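You operate a simulated robot arm through the tools that you are given. There is no shell and no other tool.

The job below is to be done with a simulated two-armed robot. You get a single attempt, and the scene is never put back.

## Task
Seal the bagged pillow at the heat printed on the bags in the holder, then switch the heater off.
Fine: start once the green lamp is lit; pull the drawer out at the end.
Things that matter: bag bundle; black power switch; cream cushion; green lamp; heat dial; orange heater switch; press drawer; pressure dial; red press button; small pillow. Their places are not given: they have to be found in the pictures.

The check looks at the end state, three seconds after you hand in, the way a careful person would. Anything else that was tipped, shoved, dropped, spilled or broken makes it a failure. Lids that push on must go on centred and level and be pressed home; caps that screw on are set level and turned clockwise until they are tight.

## Robot
Two 7-joint arms with fingered hands on one trunk that stands fixed in place. Base frame: the origin is at the foot of the trunk, x ahead of it, y to its left, z up; the work surface is at about z = 800. Lengths are in mm, angles in rad, forces in N, time in s.
The left shoulder is at [30, 136, 1130], the right one opposite. Each reaches about 1253 mm from its shoulder. Payload 5 kg a hand.
Tool frame (each hand has its own): the origin (TCP) lies between the finger pads and is the grasp point; the fingertips stand 42 mm ahead of it; z points along the fingers, y is the line along which they close. The gripper opens to 208 mm; its body begins 119 mm behind the TCP. The gripper is a hand of 4 fingers: y runs from the thumb to the fingers, the wrist lies at [0, 0, -332] in the tool frame, and closing takes about 1.5 s.
Orientation is told as [roll, pitch, yaw] about the base's x, y, z axes, in that order, counted from this pose: with the fingers straight down and closing along the base's y, the tool's x points along the base's -x, its y along +y and its z along -z.

## Interface
- The arms move only by the tool arm_command. It takes "left_steps", "right_steps" or both (then of equal length, played together; a hand with none holds still); each is a list of rows, each an object of numbers (a shift or turn left out is 0, a gripper value left out holds the last): "dx", "dy", "dz": the shift along the tool's x, y, z in units of 20 mm (1.0 is 20 mm); "ax", "ay", "az": the turn, a rotation vector about the tool's x, y, z in units of 8 degrees (1.0 is 8 degrees); "gripper": the finger opening in mm, from 0 to 208. In form: [{"dx": .., "dy": .., "dz": .., "ax": .., "ay": .., "az": .., "gripper": ..}, ...]. A call has 1 to 20 rows; each row shifts and turns the commanded pose from where the row before left it, along the tool's axes as they then stand. A call with a number of a shift or a turn outside -1 to 1 is refused whole. Each row takes 0.2 s and may step no farther than 50 mm and 0.15 rad from the row before; otherwise, or with a gripper value out of range, the whole call is refused. A pose out of reach is approached as far as the arm can. The call stops where the force on the tool passes 40 N (or 10 N more than at its start, if that is more) or the arm is blocked; 0.2 s more then pass. The fingers move at their own pace (about 72 mm/s each) and stop on an object; they squeeze with about 26 N. The grip force told is the motor's: it shows also when the fingers shut on nothing. Time passes only in rows, and 0.2 s behind the last, so rows that do not move let the fingers close. It gives the time, the measured TCP pose, the force on the tool (base axes), the opening and the grip force at its end, in the units of the frame above (readings bear some noise), with the torque about the TCP (base axes, N m) and any sound that the robot's microphone picked up.
- Cameras (640 x 400 px; columns grow to the right, rows downward): "scene" is now at [35.8, 13, 1840.7]; the picture's right is [0.19, -0.98, -0.00], its down [-0.85, -0.16, -0.50] and it looks along [0.49, 0.09, -0.87] (base axes); focal length 215 px, centre (320, 200). "left" rides on the left gripper at [-101, 0, -145] in its tool frame; the picture's right is [0.00, -1.00, 0.00], its down [0.82, 0.00, -0.57] and it looks along [0.57, 0.00, 0.82] (tool axes); focal length 261 px, centre (320, 200). "right" rides on the right gripper at [101, 0, -145] in its tool frame; the picture's right is [0.00, 1.00, 0.00], its down [-0.82, 0.00, -0.57] and it looks along [-0.57, 0.00, 0.82] (tool axes); focal length 261 px, centre (320, 200).
- snapshot(camera): a new picture of that camera. It takes no simulated time.
- move_column(by): moves the trunk up (or, below 0, down) by that many mm; the arms and the scene camera ride with it, the base frame stays. It gives what a move gives, with no picture.
- grasp_type(shape, hand): the hand has 4 fingers and takes this shape, open, in about a second: jaw (thumb against the fingers, like two jaws); tri (thumb and two fingers); tip (a fingertip pinch); poke (one finger out to press); point (the index stretched); flat (the hand flat); cup (the hand cupped); fist (a fist). The gripper value then closes the fingers along that shape, each until it touches; the sizes above hold for jaw. It gives what a move gives, with no picture.
- turn_head(pan, tilt): turns the head with the scene camera to pan (to the left, within 2.496 rad either way) and tilt (down, from -0.506 to 1.204), counted from straight ahead of the robot. It gives what a move gives.
- pixel_to_xyz(camera, pixels): for up to 12 pixels [column, row] of the newest picture of that camera ("zoom" is the newest enlarged one), the place [x, y, z] in the base frame of the surface seen there, good to about 2 mm. It takes no simulated time.
- zoom(camera, box): a new picture of the part [left, top, right, bottom] of that camera's present view, enlarged. It takes no simulated time.
- hand_in(): hands the job in; it is judged then, once.

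Unless the task says otherwise, let go and move clear before handing in.

The tools are called after ">>>" as name(argument=value, ...) on one line, values as JSON. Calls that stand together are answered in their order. arm_command: Moves the arms, as the interface text tells. Its arguments: {"type":"object","properties":{"left_steps":{"type":"array","items":{"type":"object","properties":{"dx":{"type":"number"},"dy":{"type":"number"},"dz":{"type":"number"},"ax":{"type":"number"},"ay":{"type":"number"},"az":{"type":"number"},"gripper":{"type":"number"}}}},"right_steps":{"type":"array","items":{"type":"object","properties":{"dx":{"type":"number"},"dy":{"type":"number"},"dz":{"type":"number"},"ax":{"type":"number"},"ay":{"type":"number"},"az":{"type":"number"},"gripper":{"type":"number"}}}}},"required":[]} The other tools are called the same way: move_column (by) moves the trunk up or down; grasp_type (shape, hand) gives the hand a shape; turn_head (pan, tilt) turns the head that bears the scene camera; snapshot (camera) takes a picture; pixel_to_xyz (camera, pixels) gives the place of the surface under pixels of a picture; zoom (camera, box) takes an enlarged picture of a part of a camera's view; hand_in () hands the job in.

At the start:

```text
time_s: 0.0
left_ee_pos: [754.8, 226.5, 1239.8]
left_tool_rot: [0.002, 0.0, 0.001]
left_wrist_force: [0.1, 1.2, 0.3]
left_torque: [0.01, 0.0, -0.01]
left_grip_width: 207.6
left_finger_force: 0.0
left_shape: jaw
right_ee_pos: [789.7, -356.1, 1180.9]
right_tool_rot: [0.001, 0.0, 0.0]
right_wrist_force: [0.1, -0.5, -0.2]
right_torque: [0.02, -0.01, -0.03]
right_grip_width: 207.6
right_finger_force: 0.0
right_shape: jaw
trunk travel left (down, up): [-150.0, 340.0]
head pan, tilt (commanded): [0.187, 1.047]
```

scene: 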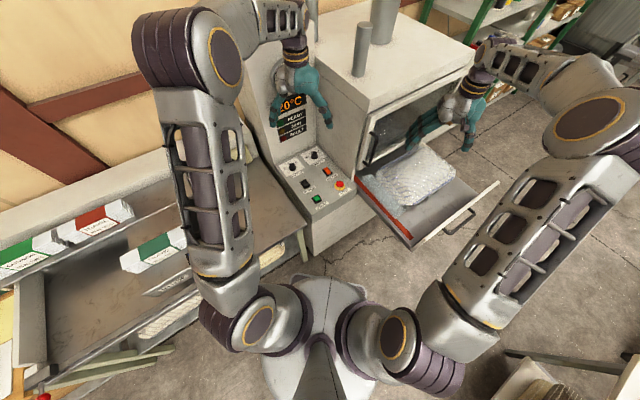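
right: 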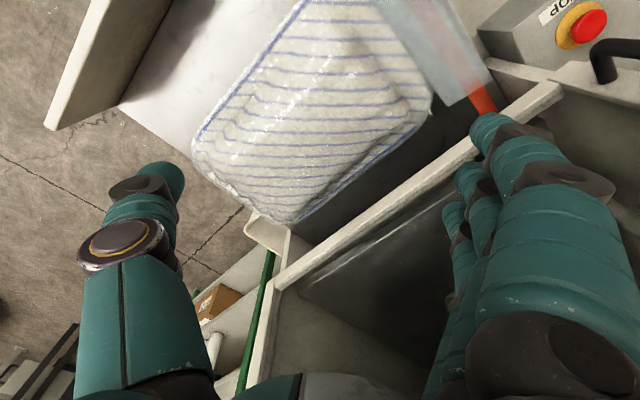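
left: 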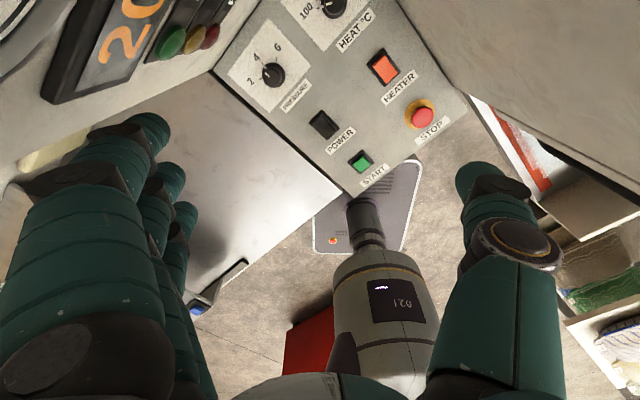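

The pictures show a control panel around scene pixel (315,180), a drawer with the bagged pillow near (415,180), and a display near (292,115). I'll zoom into these before moving.

>>> zoom(camera="scene", box=[240, 60, 400, 240])

>>> zoom(camera="scene", box=[0, 180, 320, 400])

>>> zoom(camera="scene", box=[340, 100, 520, 260])

>>> zoom(camera="left", box=[0, 0, 480, 200])

```text
2.22 times, centred on (320, 150) of scene
```

zoom: 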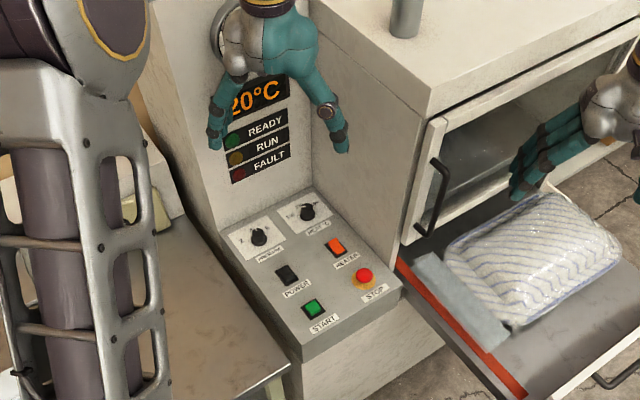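

```text
1.82 times, centred on (160, 290) of scene
```

zoom: 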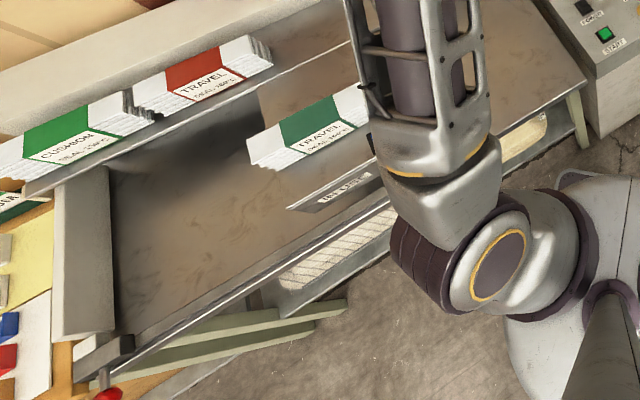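

```text
2.50 times, centred on (430, 180) of scene
```

zoom: 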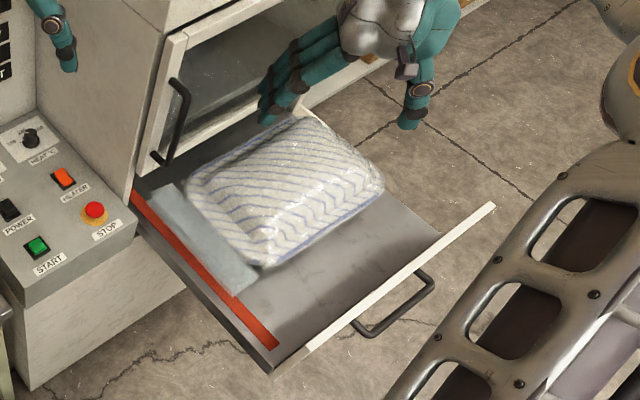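

```text
1.33 times, centred on (240, 100) of left
```

zoom: 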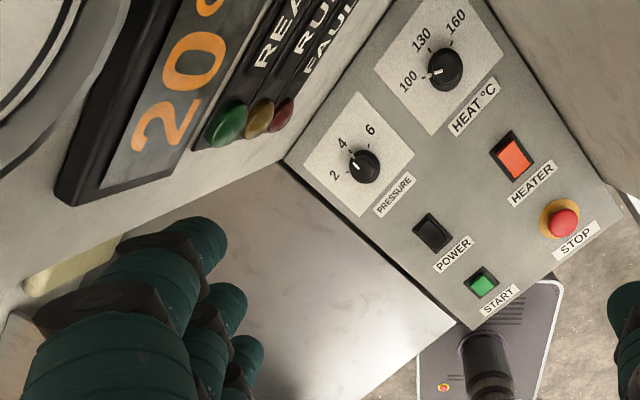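

The panel carries POWER, HEATER, START, STOP and two dials (display 20 °C), and several bag bundles lie on the left bench around scene (100,230). I'll turn the head left to read the bag labels and find the holder.

>>> turn_head(pan=0.9, tilt=0.9)

>>> snapshot(camera="scene")

```text
time_s: 1.1
left_ee_pos: [755.7, 226.4, 1238.8]
left_tool_rot: [0.0, 0.0, 0.0]
left_wrist_force: [0.2, 0.4, -0.1]
left_torque: [-0.02, -0.02, 0.0]
left_grip_width: 207.9
left_finger_force: 0.1
left_shape: jaw
right_ee_pos: [789.5, -357.5, 1181.8]
right_tool_rot: [0.0, -0.001, -0.001]
right_wrist_force: [0.4, 0.7, 0.0]
right_torque: [0.02, 0.03, -0.01]
right_grip_width: 207.7
right_finger_force: 0.0
right_shape: jaw
trunk travel left (down, up): [-150.0, 340.0]
head pan, tilt (commanded): [0.901, 0.901]
```

```text
taken
```

scene: 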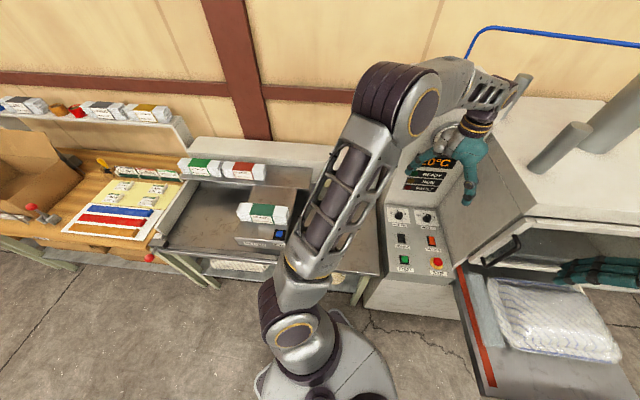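

The left side now shows a shelf of bag bundles near (200,170), another near (265,215), and a table with other bundles near (140,195). I'll zoom in on the labels.

>>> zoom(camera="scene", box=[160, 140, 300, 260])

>>> zoom(camera="scene", box=[170, 150, 240, 190])

>>> zoom(camera="scene", box=[225, 190, 305, 250])

>>> zoom(camera="scene", box=[0, 80, 190, 270])

>>> zoom(camera="scene", box=[360, 140, 480, 290])

```text
3.33 times, centred on (230, 200) of scene
```

zoom: 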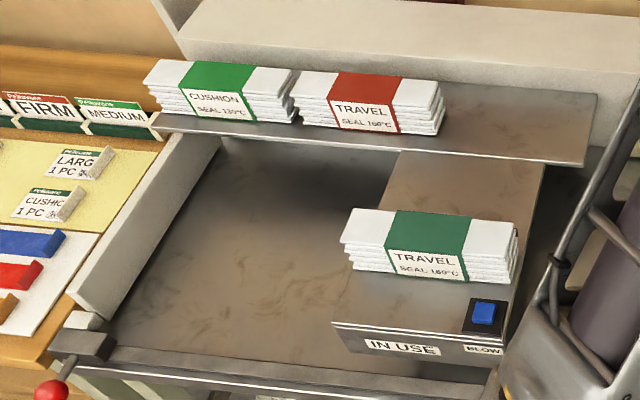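

```text
9.14 times, centred on (205, 170) of scene
```

zoom: 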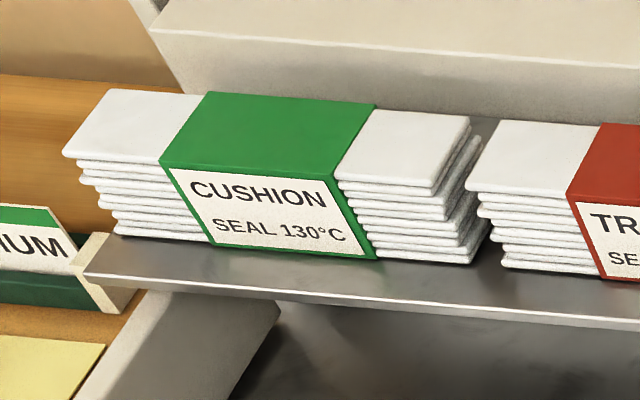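

```text
6.67 times, centred on (265, 220) of scene
```

zoom: 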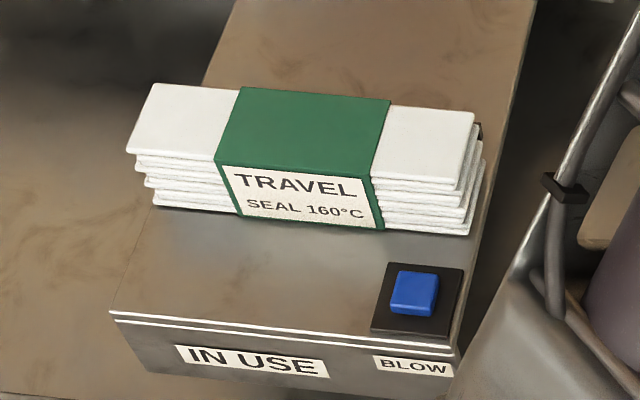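

```text
2.11 times, centred on (95, 175) of scene
```

zoom: 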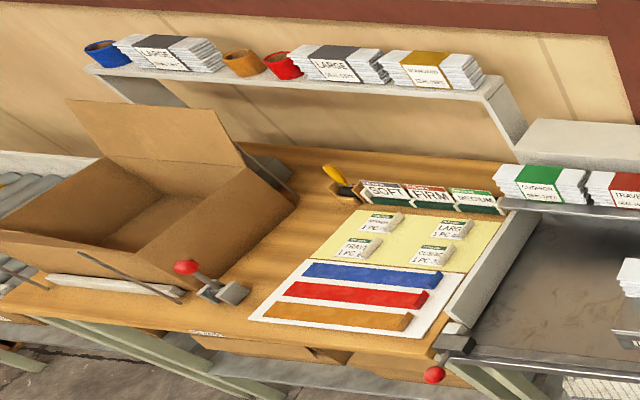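

```text
2.67 times, centred on (420, 215) of scene
```

zoom: 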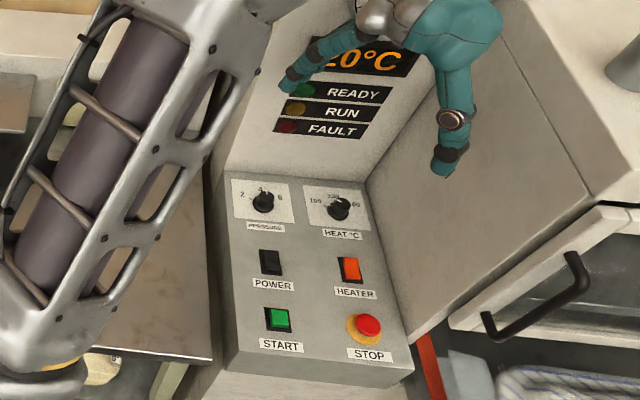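

The bundle in the "IN USE" holder reads "TRAVEL SEAL 160°C", so the target heat is 160. Now I'll look at the rest of the scene (right side and straight ahead) for the remaining objects.

>>> turn_head(pan=-0.4, tilt=0.8)

>>> snapshot(camera="scene")

>>> snapshot(camera="right")

```text
time_s: 2.5
left_ee_pos: [755.3, 226.1, 1239.7]
left_tool_rot: [0.0, -0.001, 0.003]
left_wrist_force: [0.3, 0.2, -0.7]
left_torque: [0.01, 0.02, 0.0]
left_grip_width: 207.7
left_finger_force: 0.0
left_shape: jaw
right_ee_pos: [788.8, -357.3, 1181.2]
right_tool_rot: [0.0, 0.0, 0.0]
right_wrist_force: [-1.1, 0.1, 0.1]
right_torque: [0.01, -0.03, 0.01]
right_grip_width: 207.6
right_finger_force: 0.1
right_shape: jaw
trunk travel left (down, up): [-150.0, 340.0]
head pan, tilt (commanded): [-0.4, 0.799]
```

```text
taken
```

scene: 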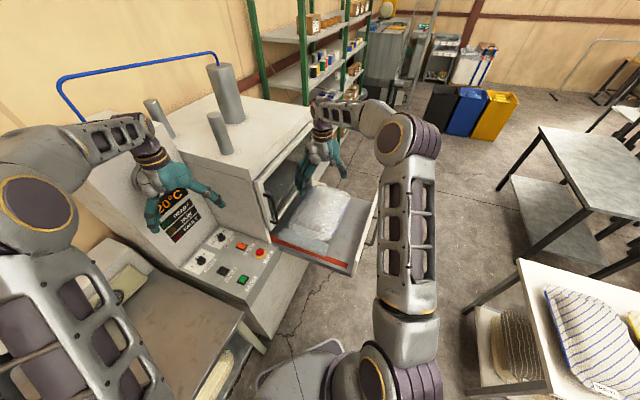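

```text
taken
```

right: 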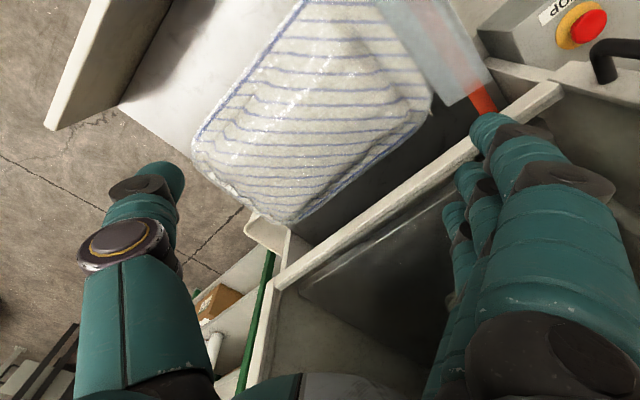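

The press is ahead, with the bagged pillow in the open drawer; a table with other cushions is on the right (580,340), which I leave alone. I'll measure the panel controls from the left camera.

>>> snapshot(camera="left")

>>> zoom(camera="left", box=[200, 0, 480, 200])

>>> pixel_to_xyz(camera="left", pixels=[[273, 74], [334, 5], [383, 68], [323, 124], [361, 161], [421, 115], [345, 195], [466, 110], [217, 73], [300, 160], [395, 15], [280, 100]])

```text
taken
```

left: 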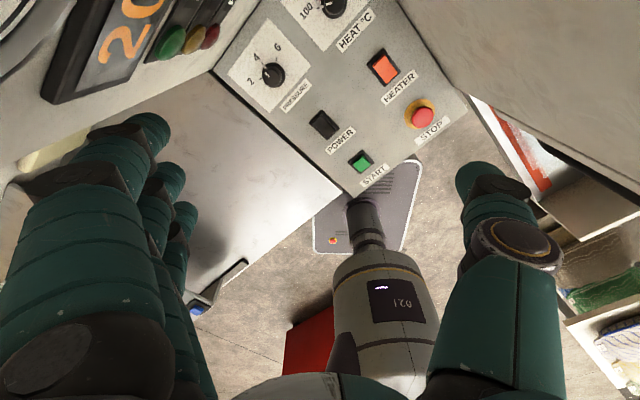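

```text
2.00 times, centred on (340, 100) of left
```

zoom: 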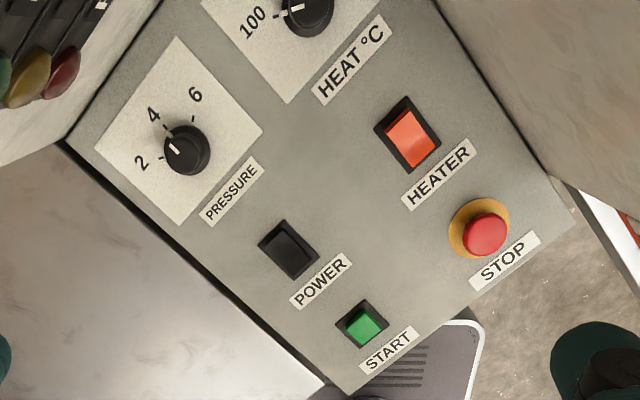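

```text
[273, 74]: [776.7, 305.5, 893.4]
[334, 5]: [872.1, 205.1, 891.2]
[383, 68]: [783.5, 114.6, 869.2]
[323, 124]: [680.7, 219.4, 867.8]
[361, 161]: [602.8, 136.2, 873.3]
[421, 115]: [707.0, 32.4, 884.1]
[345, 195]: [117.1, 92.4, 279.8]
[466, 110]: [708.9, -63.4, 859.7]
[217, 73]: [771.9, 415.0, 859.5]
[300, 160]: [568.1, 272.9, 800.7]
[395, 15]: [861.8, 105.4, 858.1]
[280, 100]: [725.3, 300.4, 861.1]
```

The panel is flat at about z=860, turned about 45° to the base; HEAT dial near (872,205), HEATER (784,115), POWER (681,219), START (603,136), STOP (707,32). I'll measure the walls, drawer and handles from the scene picture.

>>> pixel_to_xyz(camera="scene", pixels=[[255, 140], [240, 165], [215, 205], [262, 182], [268, 235], [273, 241], [350, 272], [377, 220], [360, 190], [266, 205], [275, 222], [130, 180]])

>>> zoom(camera="scene", box=[220, 120, 400, 290])

>>> zoom(camera="scene", box=[120, 120, 290, 300])

```text
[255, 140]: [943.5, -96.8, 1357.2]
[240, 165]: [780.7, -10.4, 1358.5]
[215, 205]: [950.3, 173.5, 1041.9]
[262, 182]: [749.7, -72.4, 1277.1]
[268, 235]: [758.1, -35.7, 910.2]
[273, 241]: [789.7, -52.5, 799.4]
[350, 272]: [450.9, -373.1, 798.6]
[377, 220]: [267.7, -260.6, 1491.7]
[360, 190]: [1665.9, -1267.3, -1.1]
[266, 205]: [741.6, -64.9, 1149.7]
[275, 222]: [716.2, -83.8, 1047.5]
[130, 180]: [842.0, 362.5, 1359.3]
```

```text
2.35 times, centred on (310, 205) of scene
```

zoom: 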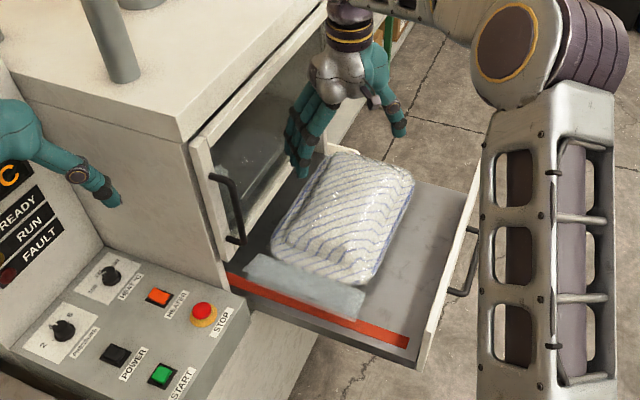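

```text
2.22 times, centred on (205, 210) of scene
```

zoom: 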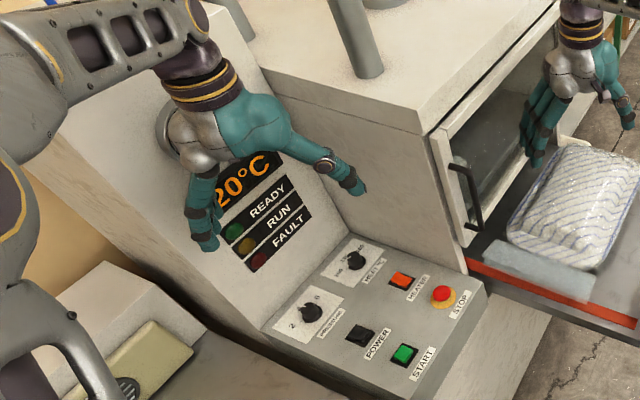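

The current scene view sees the panel well, so I'll zoom tightly on each of the controls to read their states.

>>> zoom(camera="scene", box=[190, 220, 240, 270])

>>> zoom(camera="scene", box=[208, 224, 234, 244])

>>> zoom(camera="scene", box=[214, 235, 274, 290])

>>> zoom(camera="scene", box=[150, 180, 220, 250])

>>> zoom(camera="scene", box=[260, 180, 360, 280])

```text
8.00 times, centred on (215, 245) of scene
```

zoom: 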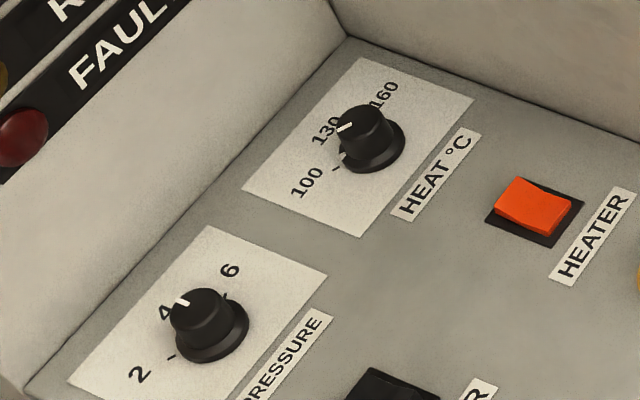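

```text
16.00 times, centred on (221, 234) of scene
```

zoom: 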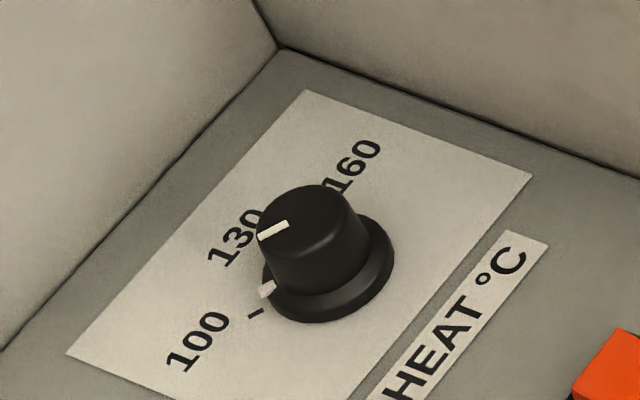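

```text
7.27 times, centred on (244, 262) of scene
```

zoom: 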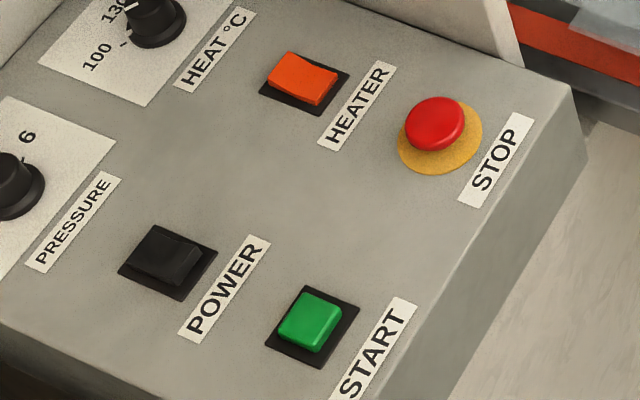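

```text
5.71 times, centred on (185, 215) of scene
```

zoom: 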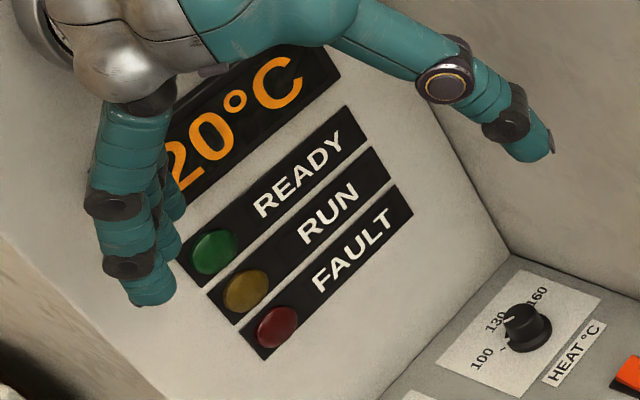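

```text
4.00 times, centred on (310, 230) of scene
```

zoom: 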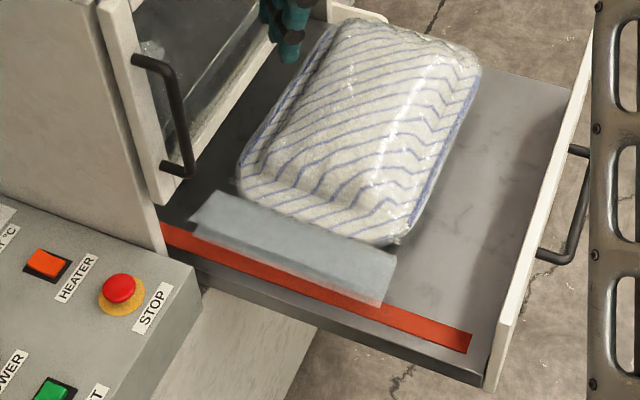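

The bag's open tail at zoom (290,245) only partly lies over the red seal bar and is slightly skewed. Next I'll look more closely at the switch rocker states and measure bar and tail.

>>> pixel_to_xyz(camera="zoom", pixels=[[165, 225], [165, 240], [470, 332], [465, 350], [218, 193], [193, 222], [396, 256], [382, 303], [300, 235], [260, 250], [350, 290], [490, 385]])

>>> zoom(camera="scene", box=[232, 238, 256, 258])

>>> zoom(camera="scene", box=[212, 262, 240, 284])

```text
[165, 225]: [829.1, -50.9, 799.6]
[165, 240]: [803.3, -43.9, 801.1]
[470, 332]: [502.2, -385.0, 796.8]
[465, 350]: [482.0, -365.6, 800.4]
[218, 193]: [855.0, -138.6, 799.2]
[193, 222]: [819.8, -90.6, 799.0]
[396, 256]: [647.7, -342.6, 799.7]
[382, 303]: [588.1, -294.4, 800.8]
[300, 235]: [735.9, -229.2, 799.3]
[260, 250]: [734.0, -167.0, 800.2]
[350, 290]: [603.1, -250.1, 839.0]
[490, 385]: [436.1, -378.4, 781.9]
```

```text
16.00 times, centred on (244, 248) of scene
```

zoom: 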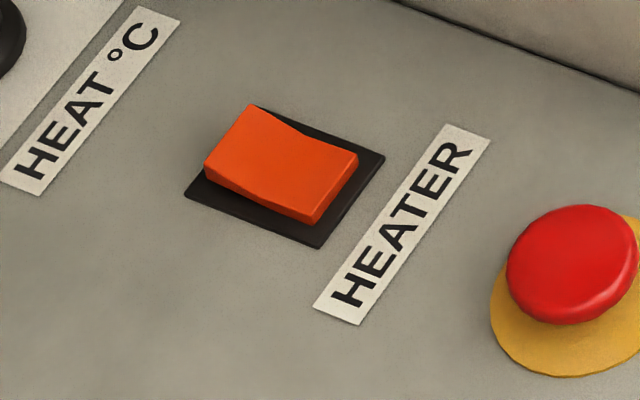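

```text
16.00 times, centred on (226, 273) of scene
```

zoom: 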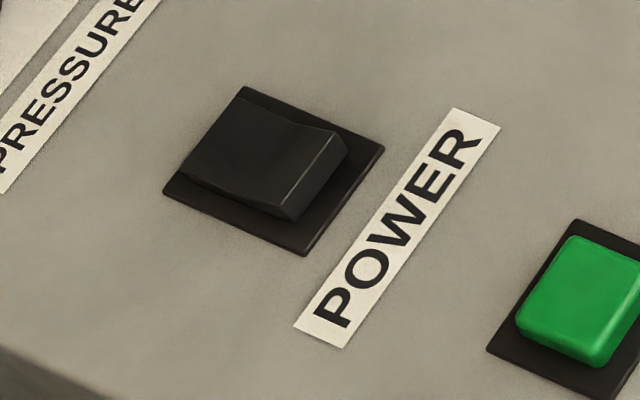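

Power's rocker is pressed at the back (on) and heater's rocker is raised at the back (off). The tail's outer edge seems short of the bar by ~20–40 mm, so I'll check it from the right hand's camera.

>>> zoom(camera="right", box=[340, 0, 520, 130])

>>> zoom(camera="scene", box=[285, 225, 365, 275])

```text
3.08 times, centred on (430, 65) of right
```

zoom: 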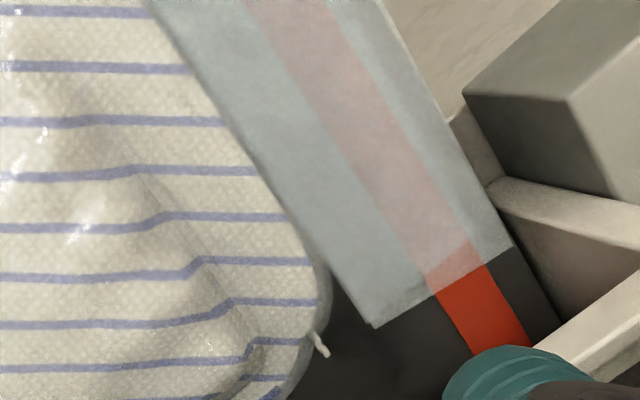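

```text
8.00 times, centred on (325, 250) of scene
```

zoom: 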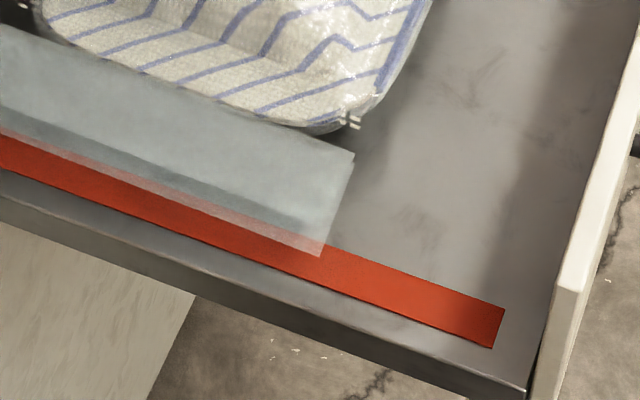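

From the right camera the tail overlies the whole bar, while the scene shows it only at the edge; the tail probably sits above the drawer floor. I'll measure points on the tail from both cameras.

>>> pixel_to_xyz(camera="right", pixels=[[446, 101], [489, 79], [430, 70], [465, 60], [400, 20], [440, 10], [466, 94], [480, 100], [470, 85], [500, 95], [385, 5], [455, 95]])

>>> pixel_to_xyz(camera="zoom", pixels=[[350, 157], [318, 252], [300, 230], [200, 200], [200, 150], [100, 160], [20, 130], [20, 60], [10, 130], [260, 160], [330, 200], [250, 225]])

```text
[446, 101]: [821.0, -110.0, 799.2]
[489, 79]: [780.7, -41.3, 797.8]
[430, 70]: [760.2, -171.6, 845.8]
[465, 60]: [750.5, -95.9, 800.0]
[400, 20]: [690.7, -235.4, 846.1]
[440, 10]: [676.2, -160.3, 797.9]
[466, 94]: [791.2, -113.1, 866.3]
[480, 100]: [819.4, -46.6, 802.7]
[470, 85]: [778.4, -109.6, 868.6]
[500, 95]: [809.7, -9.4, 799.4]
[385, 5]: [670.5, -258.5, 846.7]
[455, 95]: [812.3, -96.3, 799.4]
```

```text
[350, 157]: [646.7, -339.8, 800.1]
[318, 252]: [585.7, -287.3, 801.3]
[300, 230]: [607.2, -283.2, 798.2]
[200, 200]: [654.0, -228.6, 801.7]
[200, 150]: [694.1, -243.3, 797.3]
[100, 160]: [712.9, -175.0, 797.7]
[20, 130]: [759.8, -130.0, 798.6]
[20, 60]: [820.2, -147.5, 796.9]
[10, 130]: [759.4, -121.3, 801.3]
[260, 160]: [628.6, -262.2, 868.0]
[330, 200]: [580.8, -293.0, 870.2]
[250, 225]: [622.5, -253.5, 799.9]
```

The tail sits about z≈850 and, corrected for parallax, covers the bar (bar p 599–626, tail p ≈592–666), so the pillow is already placed right. I'll put the left hand into a "tri" shape to look at its pinch, and turn the head to recheck the bag label in the holder.

>>> grasp_type(hand="left", shape="tri")

>>> turn_head(pan=0.55, tilt=1.0)

>>> snapshot(camera="scene")

>>> snapshot(camera="left")

```text
time_s: 3.5
left_ee_pos: [754.9, 226.6, 1240.2]
left_tool_rot: [-0.001, 0.0, -0.001]
left_wrist_force: [0.0, -0.7, 0.4]
left_torque: [0.03, 0.01, 0.0]
left_grip_width: 207.6
left_finger_force: 0.1
left_shape: tri
right_ee_pos: [788.8, -357.4, 1182.9]
right_tool_rot: [-0.001, 0.0, 0.0]
right_wrist_force: [1.0, 0.2, 0.6]
right_torque: [-0.02, 0.01, -0.02]
right_grip_width: 207.7
right_finger_force: 0.1
right_shape: jaw
trunk travel left (down, up): [-150.0, 340.0]
head pan, tilt (commanded): [-0.4, 0.799]
```

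```text
time_s: 4.7
left_ee_pos: [755.6, 227.2, 1240.1]
left_tool_rot: [0.0, 0.001, 0.001]
left_wrist_force: [0.3, -0.8, 0.4]
left_torque: [0.01, -0.03, -0.01]
left_grip_width: 208.2
left_finger_force: 0.0
left_shape: tri
right_ee_pos: [789.9, -356.3, 1181.6]
right_tool_rot: [0.002, -0.001, 0.0]
right_wrist_force: [0.2, -0.7, 0.3]
right_torque: [0.01, -0.03, -0.01]
right_grip_width: 208.0
right_finger_force: 0.0
right_shape: jaw
trunk travel left (down, up): [-150.0, 340.0]
head pan, tilt (commanded): [0.55, 1.0]
```

```text
taken
```

scene: 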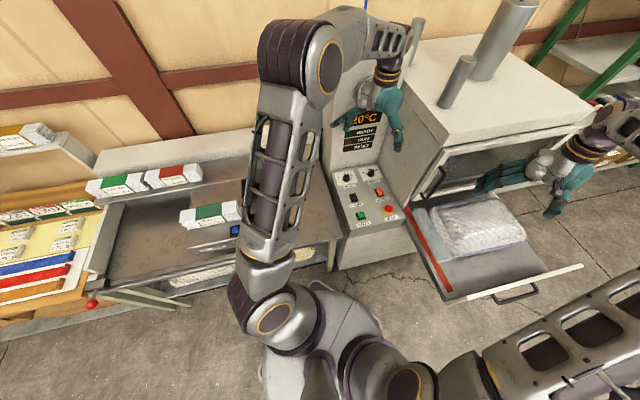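

```text
taken
```

left: 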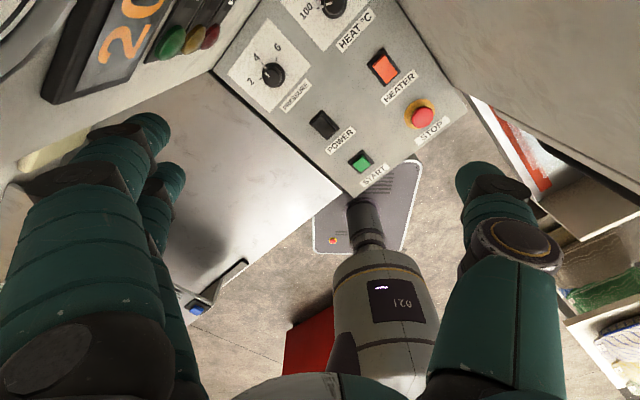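

This view shows the panel unoccluded near (370,200) and the holder bundle at (215,215). I'll zoom on both the label and the heat dial, and measure the dial from this angle.

>>> zoom(camera="scene", box=[175, 195, 250, 245])

>>> zoom(camera="scene", box=[335, 160, 400, 230])

>>> zoom(camera="scene", box=[354, 166, 382, 184])

```text
8.00 times, centred on (212, 220) of scene
```

zoom: 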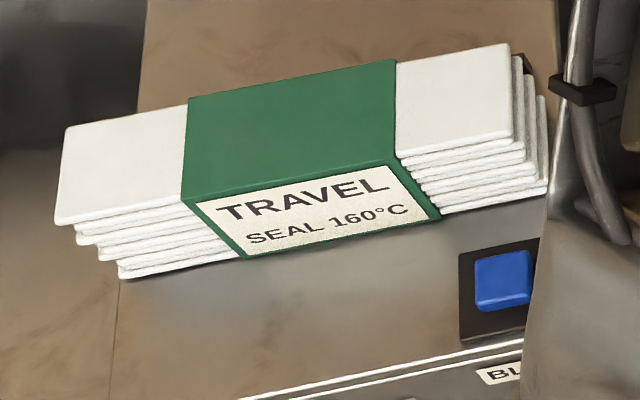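

```text
5.71 times, centred on (368, 195) of scene
```

zoom: 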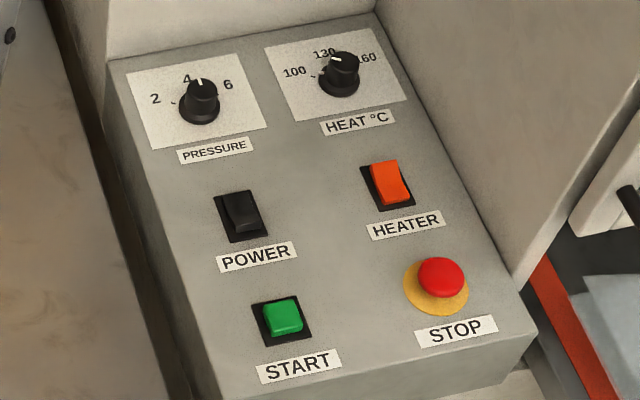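

```text
16.00 times, centred on (368, 175) of scene
```

zoom: 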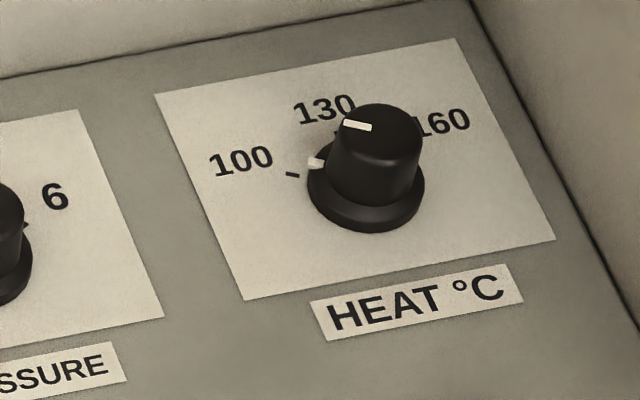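

The label confirms "SEAL 160°C", and the heat pointer stands just above 100. I'll measure the dial base, tick marks and pointer for angles.

>>> pixel_to_xyz(camera="zoom", pixels=[[293, 175], [337, 133], [420, 137], [314, 162], [358, 126], [378, 125], [366, 222], [312, 200], [420, 200], [345, 130], [410, 140], [380, 195]])

```text
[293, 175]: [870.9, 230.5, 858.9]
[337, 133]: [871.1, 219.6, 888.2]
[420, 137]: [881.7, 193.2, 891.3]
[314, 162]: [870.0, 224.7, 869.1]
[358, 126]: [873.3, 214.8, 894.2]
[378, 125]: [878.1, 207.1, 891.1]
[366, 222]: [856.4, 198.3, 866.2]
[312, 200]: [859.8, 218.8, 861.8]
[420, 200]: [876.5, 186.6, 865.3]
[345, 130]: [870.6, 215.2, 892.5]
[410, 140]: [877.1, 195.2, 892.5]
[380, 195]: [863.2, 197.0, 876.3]
```

Dial centre ≈ (874.5, 206), skirt radius ≈19 mm, top z≈892; walls are ~75 mm away on two sides. I'll narrow the left fingers to 80 mm and move the hand above the dial at a safe height.

>>> arm_command(left_steps=[{"gripper": 80}, {"gripper": 80}, {"gripper": 80}, {"gripper": 80}, {"gripper": 80}, {"dx": -1, "dy": -0.2}, {"dx": -1, "dy": -0.2}, {"dx": -1, "dy": -0.2}, {"dx": -1, "dy": -0.2}, {"dx": -1, "dy": -0.2}, {"dx": -0.95}])

>>> snapshot(camera="left")

>>> snapshot(camera="scene")

```text
time_s: 7.0
left_ee_pos: [857.9, 200.3, 1243.7]
left_tool_rot: [-0.003, 0.017, 0.012]
left_wrist_force: [-38.6, -15.9, 15.8]
left_torque: [2.73, 0.9, 7.4]
left_grip_width: 81.1
left_finger_force: 0.1
left_shape: tri
right_ee_pos: [788.2, -357.8, 1182.0]
right_tool_rot: [0.002, 0.0, 0.001]
right_wrist_force: [2.1, 1.2, -1.6]
right_torque: [-0.18, 0.25, 0.03]
right_grip_width: 207.8
right_finger_force: 0.1
right_shape: jaw
trunk travel left (down, up): [-150.0, 340.0]
head pan, tilt (commanded): [0.55, 1.0]
stopped in row 11 (left hand): the force on the tool passed its limit at 49 N (the readings are from after the stop); the commanded pose is now the measured one
```

```text
taken
```

left: 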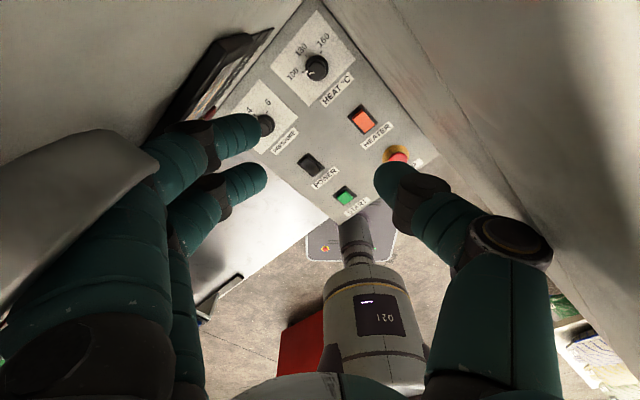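

```text
taken
```

scene: 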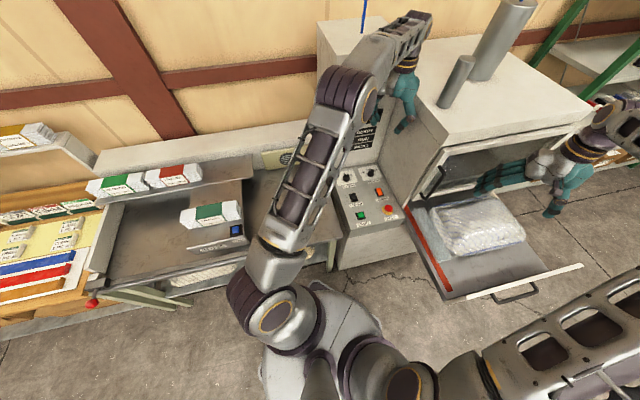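

The hand touched something on the tower (force −x,−y): the left image shows a pale rounded part at (90,190), probably a gauge on the display wall. I'll back straight off and then locate it.

>>> arm_command(left_steps=[{"dx": 0.5}, {"dx": 1}, {"dx": 1}, {"dx": 1}, {"dx": 1}, {"dx": 1}])

>>> snapshot(camera="left")

>>> turn_head(pan=0.3, tilt=0.8)

>>> snapshot(camera="scene")

```text
time_s: 8.4
left_ee_pos: [749.5, 202.5, 1243.0]
left_tool_rot: [-0.004, 0.008, 0.005]
left_wrist_force: [-0.3, -0.5, -0.4]
left_torque: [0.04, -0.1, -0.01]
left_grip_width: 80.8
left_finger_force: 0.0
left_shape: tri
right_ee_pos: [789.5, -357.7, 1183.4]
right_tool_rot: [0.001, 0.0, 0.001]
right_wrist_force: [-0.9, -0.5, 0.5]
right_torque: [0.0, -0.03, 0.01]
right_grip_width: 207.9
right_finger_force: 0.0
right_shape: jaw
trunk travel left (down, up): [-150.0, 340.0]
head pan, tilt (commanded): [0.55, 1.0]
```

```text
taken
```

left: 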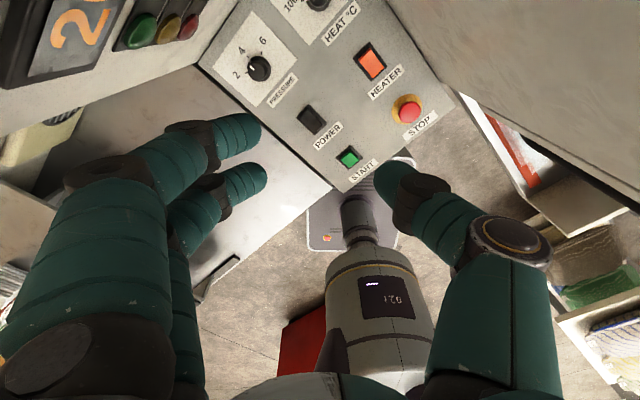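

```text
time_s: 9.2
left_ee_pos: [749.9, 203.3, 1242.3]
left_tool_rot: [-0.005, 0.008, 0.004]
left_wrist_force: [-0.3, 0.7, -0.7]
left_torque: [-0.04, 0.0, -0.04]
left_grip_width: 81.0
left_finger_force: 0.0
left_shape: tri
right_ee_pos: [789.7, -356.6, 1182.5]
right_tool_rot: [0.0, 0.001, 0.001]
right_wrist_force: [-0.3, 0.0, 0.4]
right_torque: [-0.01, -0.01, 0.01]
right_grip_width: 207.8
right_finger_force: 0.0
right_shape: jaw
trunk travel left (down, up): [-150.0, 340.0]
head pan, tilt (commanded): [0.3, 0.799]
```

```text
taken
```

scene: 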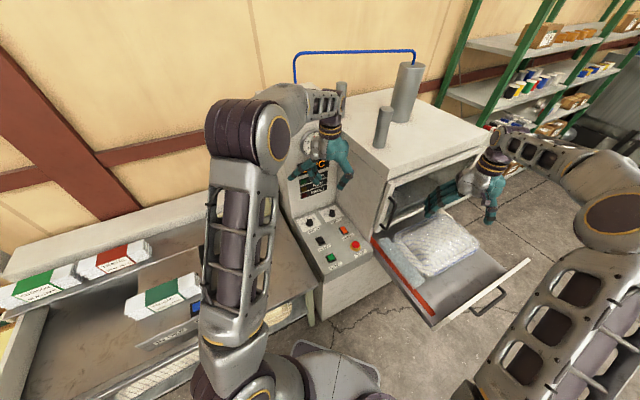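

>>> zoom(camera="scene", box=[270, 80, 400, 210])

>>> zoom(camera="scene", box=[280, 110, 350, 180])

```text
3.08 times, centred on (335, 145) of scene
```

zoom: 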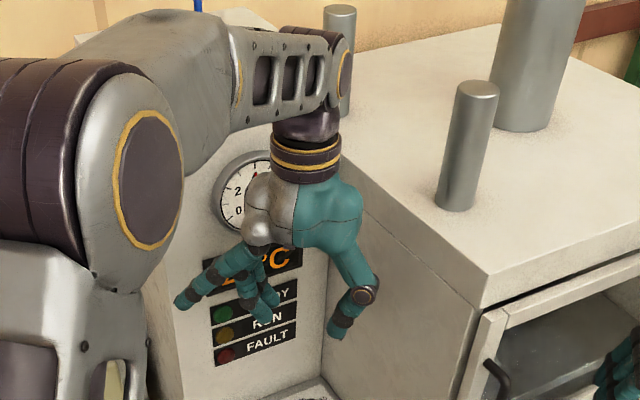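

```text
5.71 times, centred on (315, 145) of scene
```

zoom: 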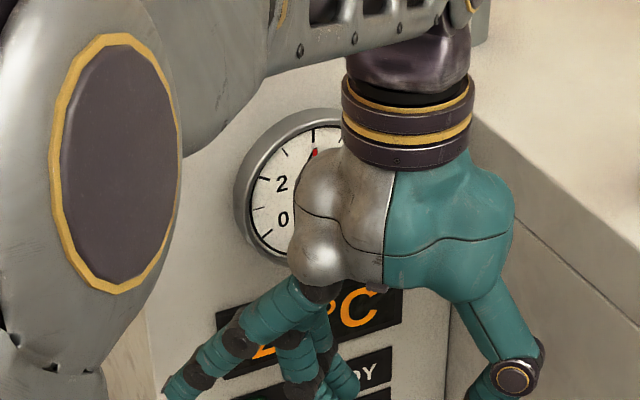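

A pressure gauge sits on the tower at hand-wrist height, so I can't use a straight-down hand over the dial. I'll measure how far the fingers bulge in this shape to pick a tilted approach.

>>> pixel_to_xyz(camera="left", pixels=[[515, 240], [545, 250], [390, 185], [245, 128], [258, 178], [110, 170], [40, 365], [420, 200], [215, 140], [540, 360], [230, 190], [180, 150]])

>>> pixel_to_xyz(camera="zoom", pixels=[[260, 250], [300, 115], [245, 190], [330, 130], [275, 260], [285, 180], [340, 160], [180, 280], [330, 360], [480, 60], [600, 250], [600, 200]])

```text
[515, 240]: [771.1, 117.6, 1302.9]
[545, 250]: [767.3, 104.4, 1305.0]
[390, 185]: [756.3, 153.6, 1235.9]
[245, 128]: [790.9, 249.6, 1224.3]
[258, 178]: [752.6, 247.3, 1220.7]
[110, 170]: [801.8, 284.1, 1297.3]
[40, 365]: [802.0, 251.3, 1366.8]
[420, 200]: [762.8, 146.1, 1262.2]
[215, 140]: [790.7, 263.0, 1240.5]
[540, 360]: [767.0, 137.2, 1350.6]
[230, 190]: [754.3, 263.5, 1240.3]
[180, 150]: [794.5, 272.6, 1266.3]
```

```text
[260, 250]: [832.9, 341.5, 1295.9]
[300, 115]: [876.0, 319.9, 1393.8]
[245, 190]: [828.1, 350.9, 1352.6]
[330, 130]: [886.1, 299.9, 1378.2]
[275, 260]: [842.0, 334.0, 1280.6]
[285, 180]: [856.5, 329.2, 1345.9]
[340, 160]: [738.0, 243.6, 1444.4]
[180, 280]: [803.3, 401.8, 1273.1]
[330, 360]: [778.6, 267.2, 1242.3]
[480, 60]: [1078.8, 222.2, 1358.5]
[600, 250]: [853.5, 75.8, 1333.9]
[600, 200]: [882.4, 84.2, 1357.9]
```

The tower wall is at q≈840 (dial at 764) and the index knuckle bulge touched it. I'll try the "tip" shape for a slimmer pinch and look at its geometry.

>>> grasp_type(hand="left", shape="tip")

>>> arm_command(left_steps=[{"gripper": 60}, {"gripper": 60}, {"gripper": 60}, {"gripper": 60}, {"gripper": 60}, {"gripper": 60}])

>>> snapshot(camera="left")

```text
time_s: 10.1
left_ee_pos: [750.0, 204.2, 1242.1]
left_tool_rot: [-0.002, 0.007, 0.004]
left_wrist_force: [-0.2, 1.1, 0.4]
left_torque: [0.01, -0.02, -0.01]
left_grip_width: 207.9
left_finger_force: 0.0
left_shape: tip
right_ee_pos: [788.9, -356.2, 1181.1]
right_tool_rot: [0.0, -0.001, 0.0]
right_wrist_force: [0.4, -0.2, 0.4]
right_torque: [-0.02, 0.02, 0.04]
right_grip_width: 207.9
right_finger_force: 0.0
right_shape: jaw
trunk travel left (down, up): [-150.0, 340.0]
head pan, tilt (commanded): [0.3, 0.799]
```

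```text
time_s: 11.5
left_ee_pos: [749.2, 203.0, 1241.8]
left_tool_rot: [-0.005, 0.01, 0.005]
left_wrist_force: [0.2, 0.6, -0.5]
left_torque: [-0.02, -0.01, -0.01]
left_grip_width: 60.3
left_finger_force: 0.1
left_shape: tip
right_ee_pos: [789.4, -355.5, 1182.1]
right_tool_rot: [-0.002, 0.001, 0.001]
right_wrist_force: [0.7, 0.2, -0.7]
right_torque: [-0.02, 0.01, -0.02]
right_grip_width: 207.8
right_finger_force: 0.2
right_shape: jaw
trunk travel left (down, up): [-150.0, 340.0]
head pan, tilt (commanded): [0.3, 0.799]
```

```text
taken
```

left: 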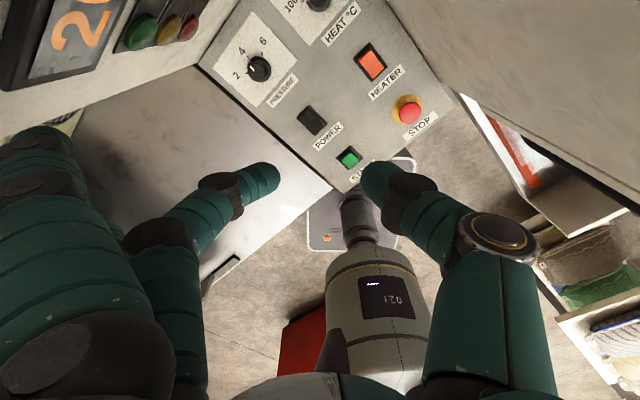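

In "tip" the index stays stretched out, which is worse near the walls. I'll go back to "tri", close to 50 mm, and look at the whole hand from the scene camera to see where the unused fingers go.

>>> grasp_type(hand="left", shape="tri")

>>> arm_command(left_steps=[{"gripper": 50, "dx": 0.5}, {"gripper": 50}, {"gripper": 50}, {"gripper": 50}, {"gripper": 50}, {"gripper": 50}])

>>> snapshot(camera="left")

>>> snapshot(camera="scene")

>>> zoom(camera="scene", box=[280, 110, 370, 200])

```text
time_s: 12.4
left_ee_pos: [748.9, 202.5, 1241.8]
left_tool_rot: [-0.003, 0.009, 0.004]
left_wrist_force: [-0.3, -0.3, 0.1]
left_torque: [0.01, 0.03, 0.02]
left_grip_width: 207.9
left_finger_force: 0.0
left_shape: tri
right_ee_pos: [789.2, -356.2, 1182.4]
right_tool_rot: [0.0, 0.001, -0.001]
right_wrist_force: [0.4, 0.1, -0.9]
right_torque: [0.05, -0.01, -0.02]
right_grip_width: 207.8
right_finger_force: 0.2
right_shape: jaw
trunk travel left (down, up): [-150.0, 340.0]
head pan, tilt (commanded): [0.3, 0.799]
```

```text
time_s: 13.8
left_ee_pos: [741.3, 203.0, 1241.8]
left_tool_rot: [-0.003, 0.009, 0.005]
left_wrist_force: [0.0, 0.1, 0.3]
left_torque: [-0.01, -0.03, 0.03]
left_grip_width: 50.7
left_finger_force: 0.0
left_shape: tri
right_ee_pos: [788.5, -356.0, 1181.9]
right_tool_rot: [0.0, -0.001, -0.001]
right_wrist_force: [0.1, -0.2, 1.2]
right_torque: [0.0, 0.02, -0.02]
right_grip_width: 207.8
right_finger_force: 0.1
right_shape: jaw
trunk travel left (down, up): [-150.0, 340.0]
head pan, tilt (commanded): [0.3, 0.799]
```

```text
taken
```

left: 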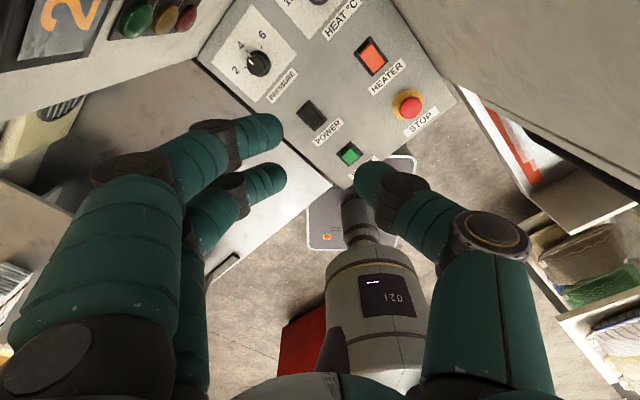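

```text
taken
```

scene: 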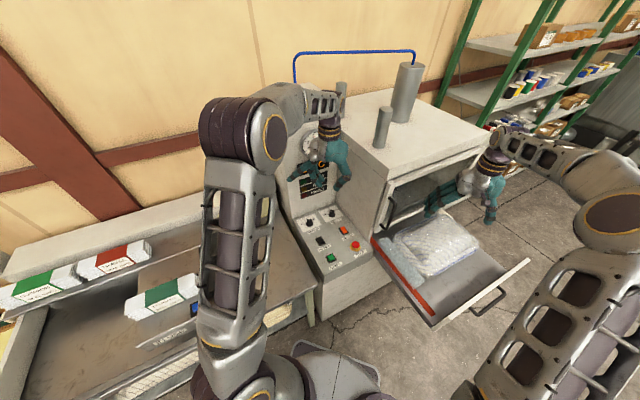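

```text
4.44 times, centred on (325, 155) of scene
```

zoom: 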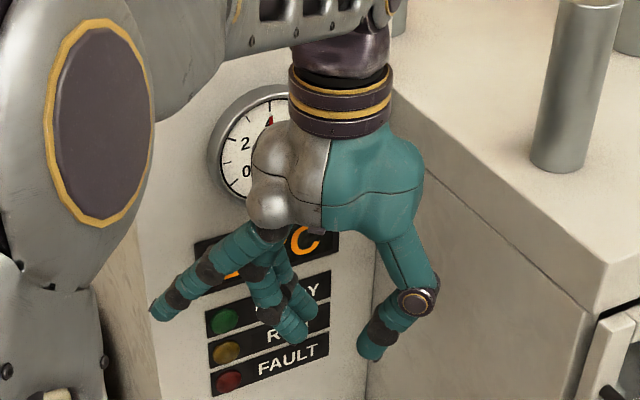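

In this zoom the third finger stays stretched out toward lower-left (158,310). I'll measure its tip and the bulges at this 50 mm opening.

>>> pixel_to_xyz(camera="zoom", pixels=[[158, 310], [205, 275], [300, 335], [370, 350], [425, 300], [435, 285], [265, 215], [415, 180], [270, 290], [318, 310], [340, 70], [245, 240]])

>>> pixel_to_xyz(camera="left", pixels=[[270, 135], [275, 182], [370, 180], [525, 240], [105, 170], [50, 350], [400, 200], [230, 140], [150, 160], [380, 170]])

```text
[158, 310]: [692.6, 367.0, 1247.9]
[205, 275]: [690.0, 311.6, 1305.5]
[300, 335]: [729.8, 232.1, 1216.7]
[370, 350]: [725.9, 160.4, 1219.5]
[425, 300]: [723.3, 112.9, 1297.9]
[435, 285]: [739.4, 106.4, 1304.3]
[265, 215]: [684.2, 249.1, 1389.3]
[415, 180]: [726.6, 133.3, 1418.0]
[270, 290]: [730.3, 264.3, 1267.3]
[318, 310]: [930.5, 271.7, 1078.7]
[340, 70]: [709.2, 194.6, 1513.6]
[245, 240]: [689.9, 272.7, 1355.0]
```

```text
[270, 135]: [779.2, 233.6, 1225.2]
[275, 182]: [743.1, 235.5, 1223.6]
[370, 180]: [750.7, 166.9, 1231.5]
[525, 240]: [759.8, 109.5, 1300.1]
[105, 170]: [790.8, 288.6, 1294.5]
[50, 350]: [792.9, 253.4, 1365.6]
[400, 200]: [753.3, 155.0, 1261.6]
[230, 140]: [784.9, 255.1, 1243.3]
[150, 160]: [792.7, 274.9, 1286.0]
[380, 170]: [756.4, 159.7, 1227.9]
```

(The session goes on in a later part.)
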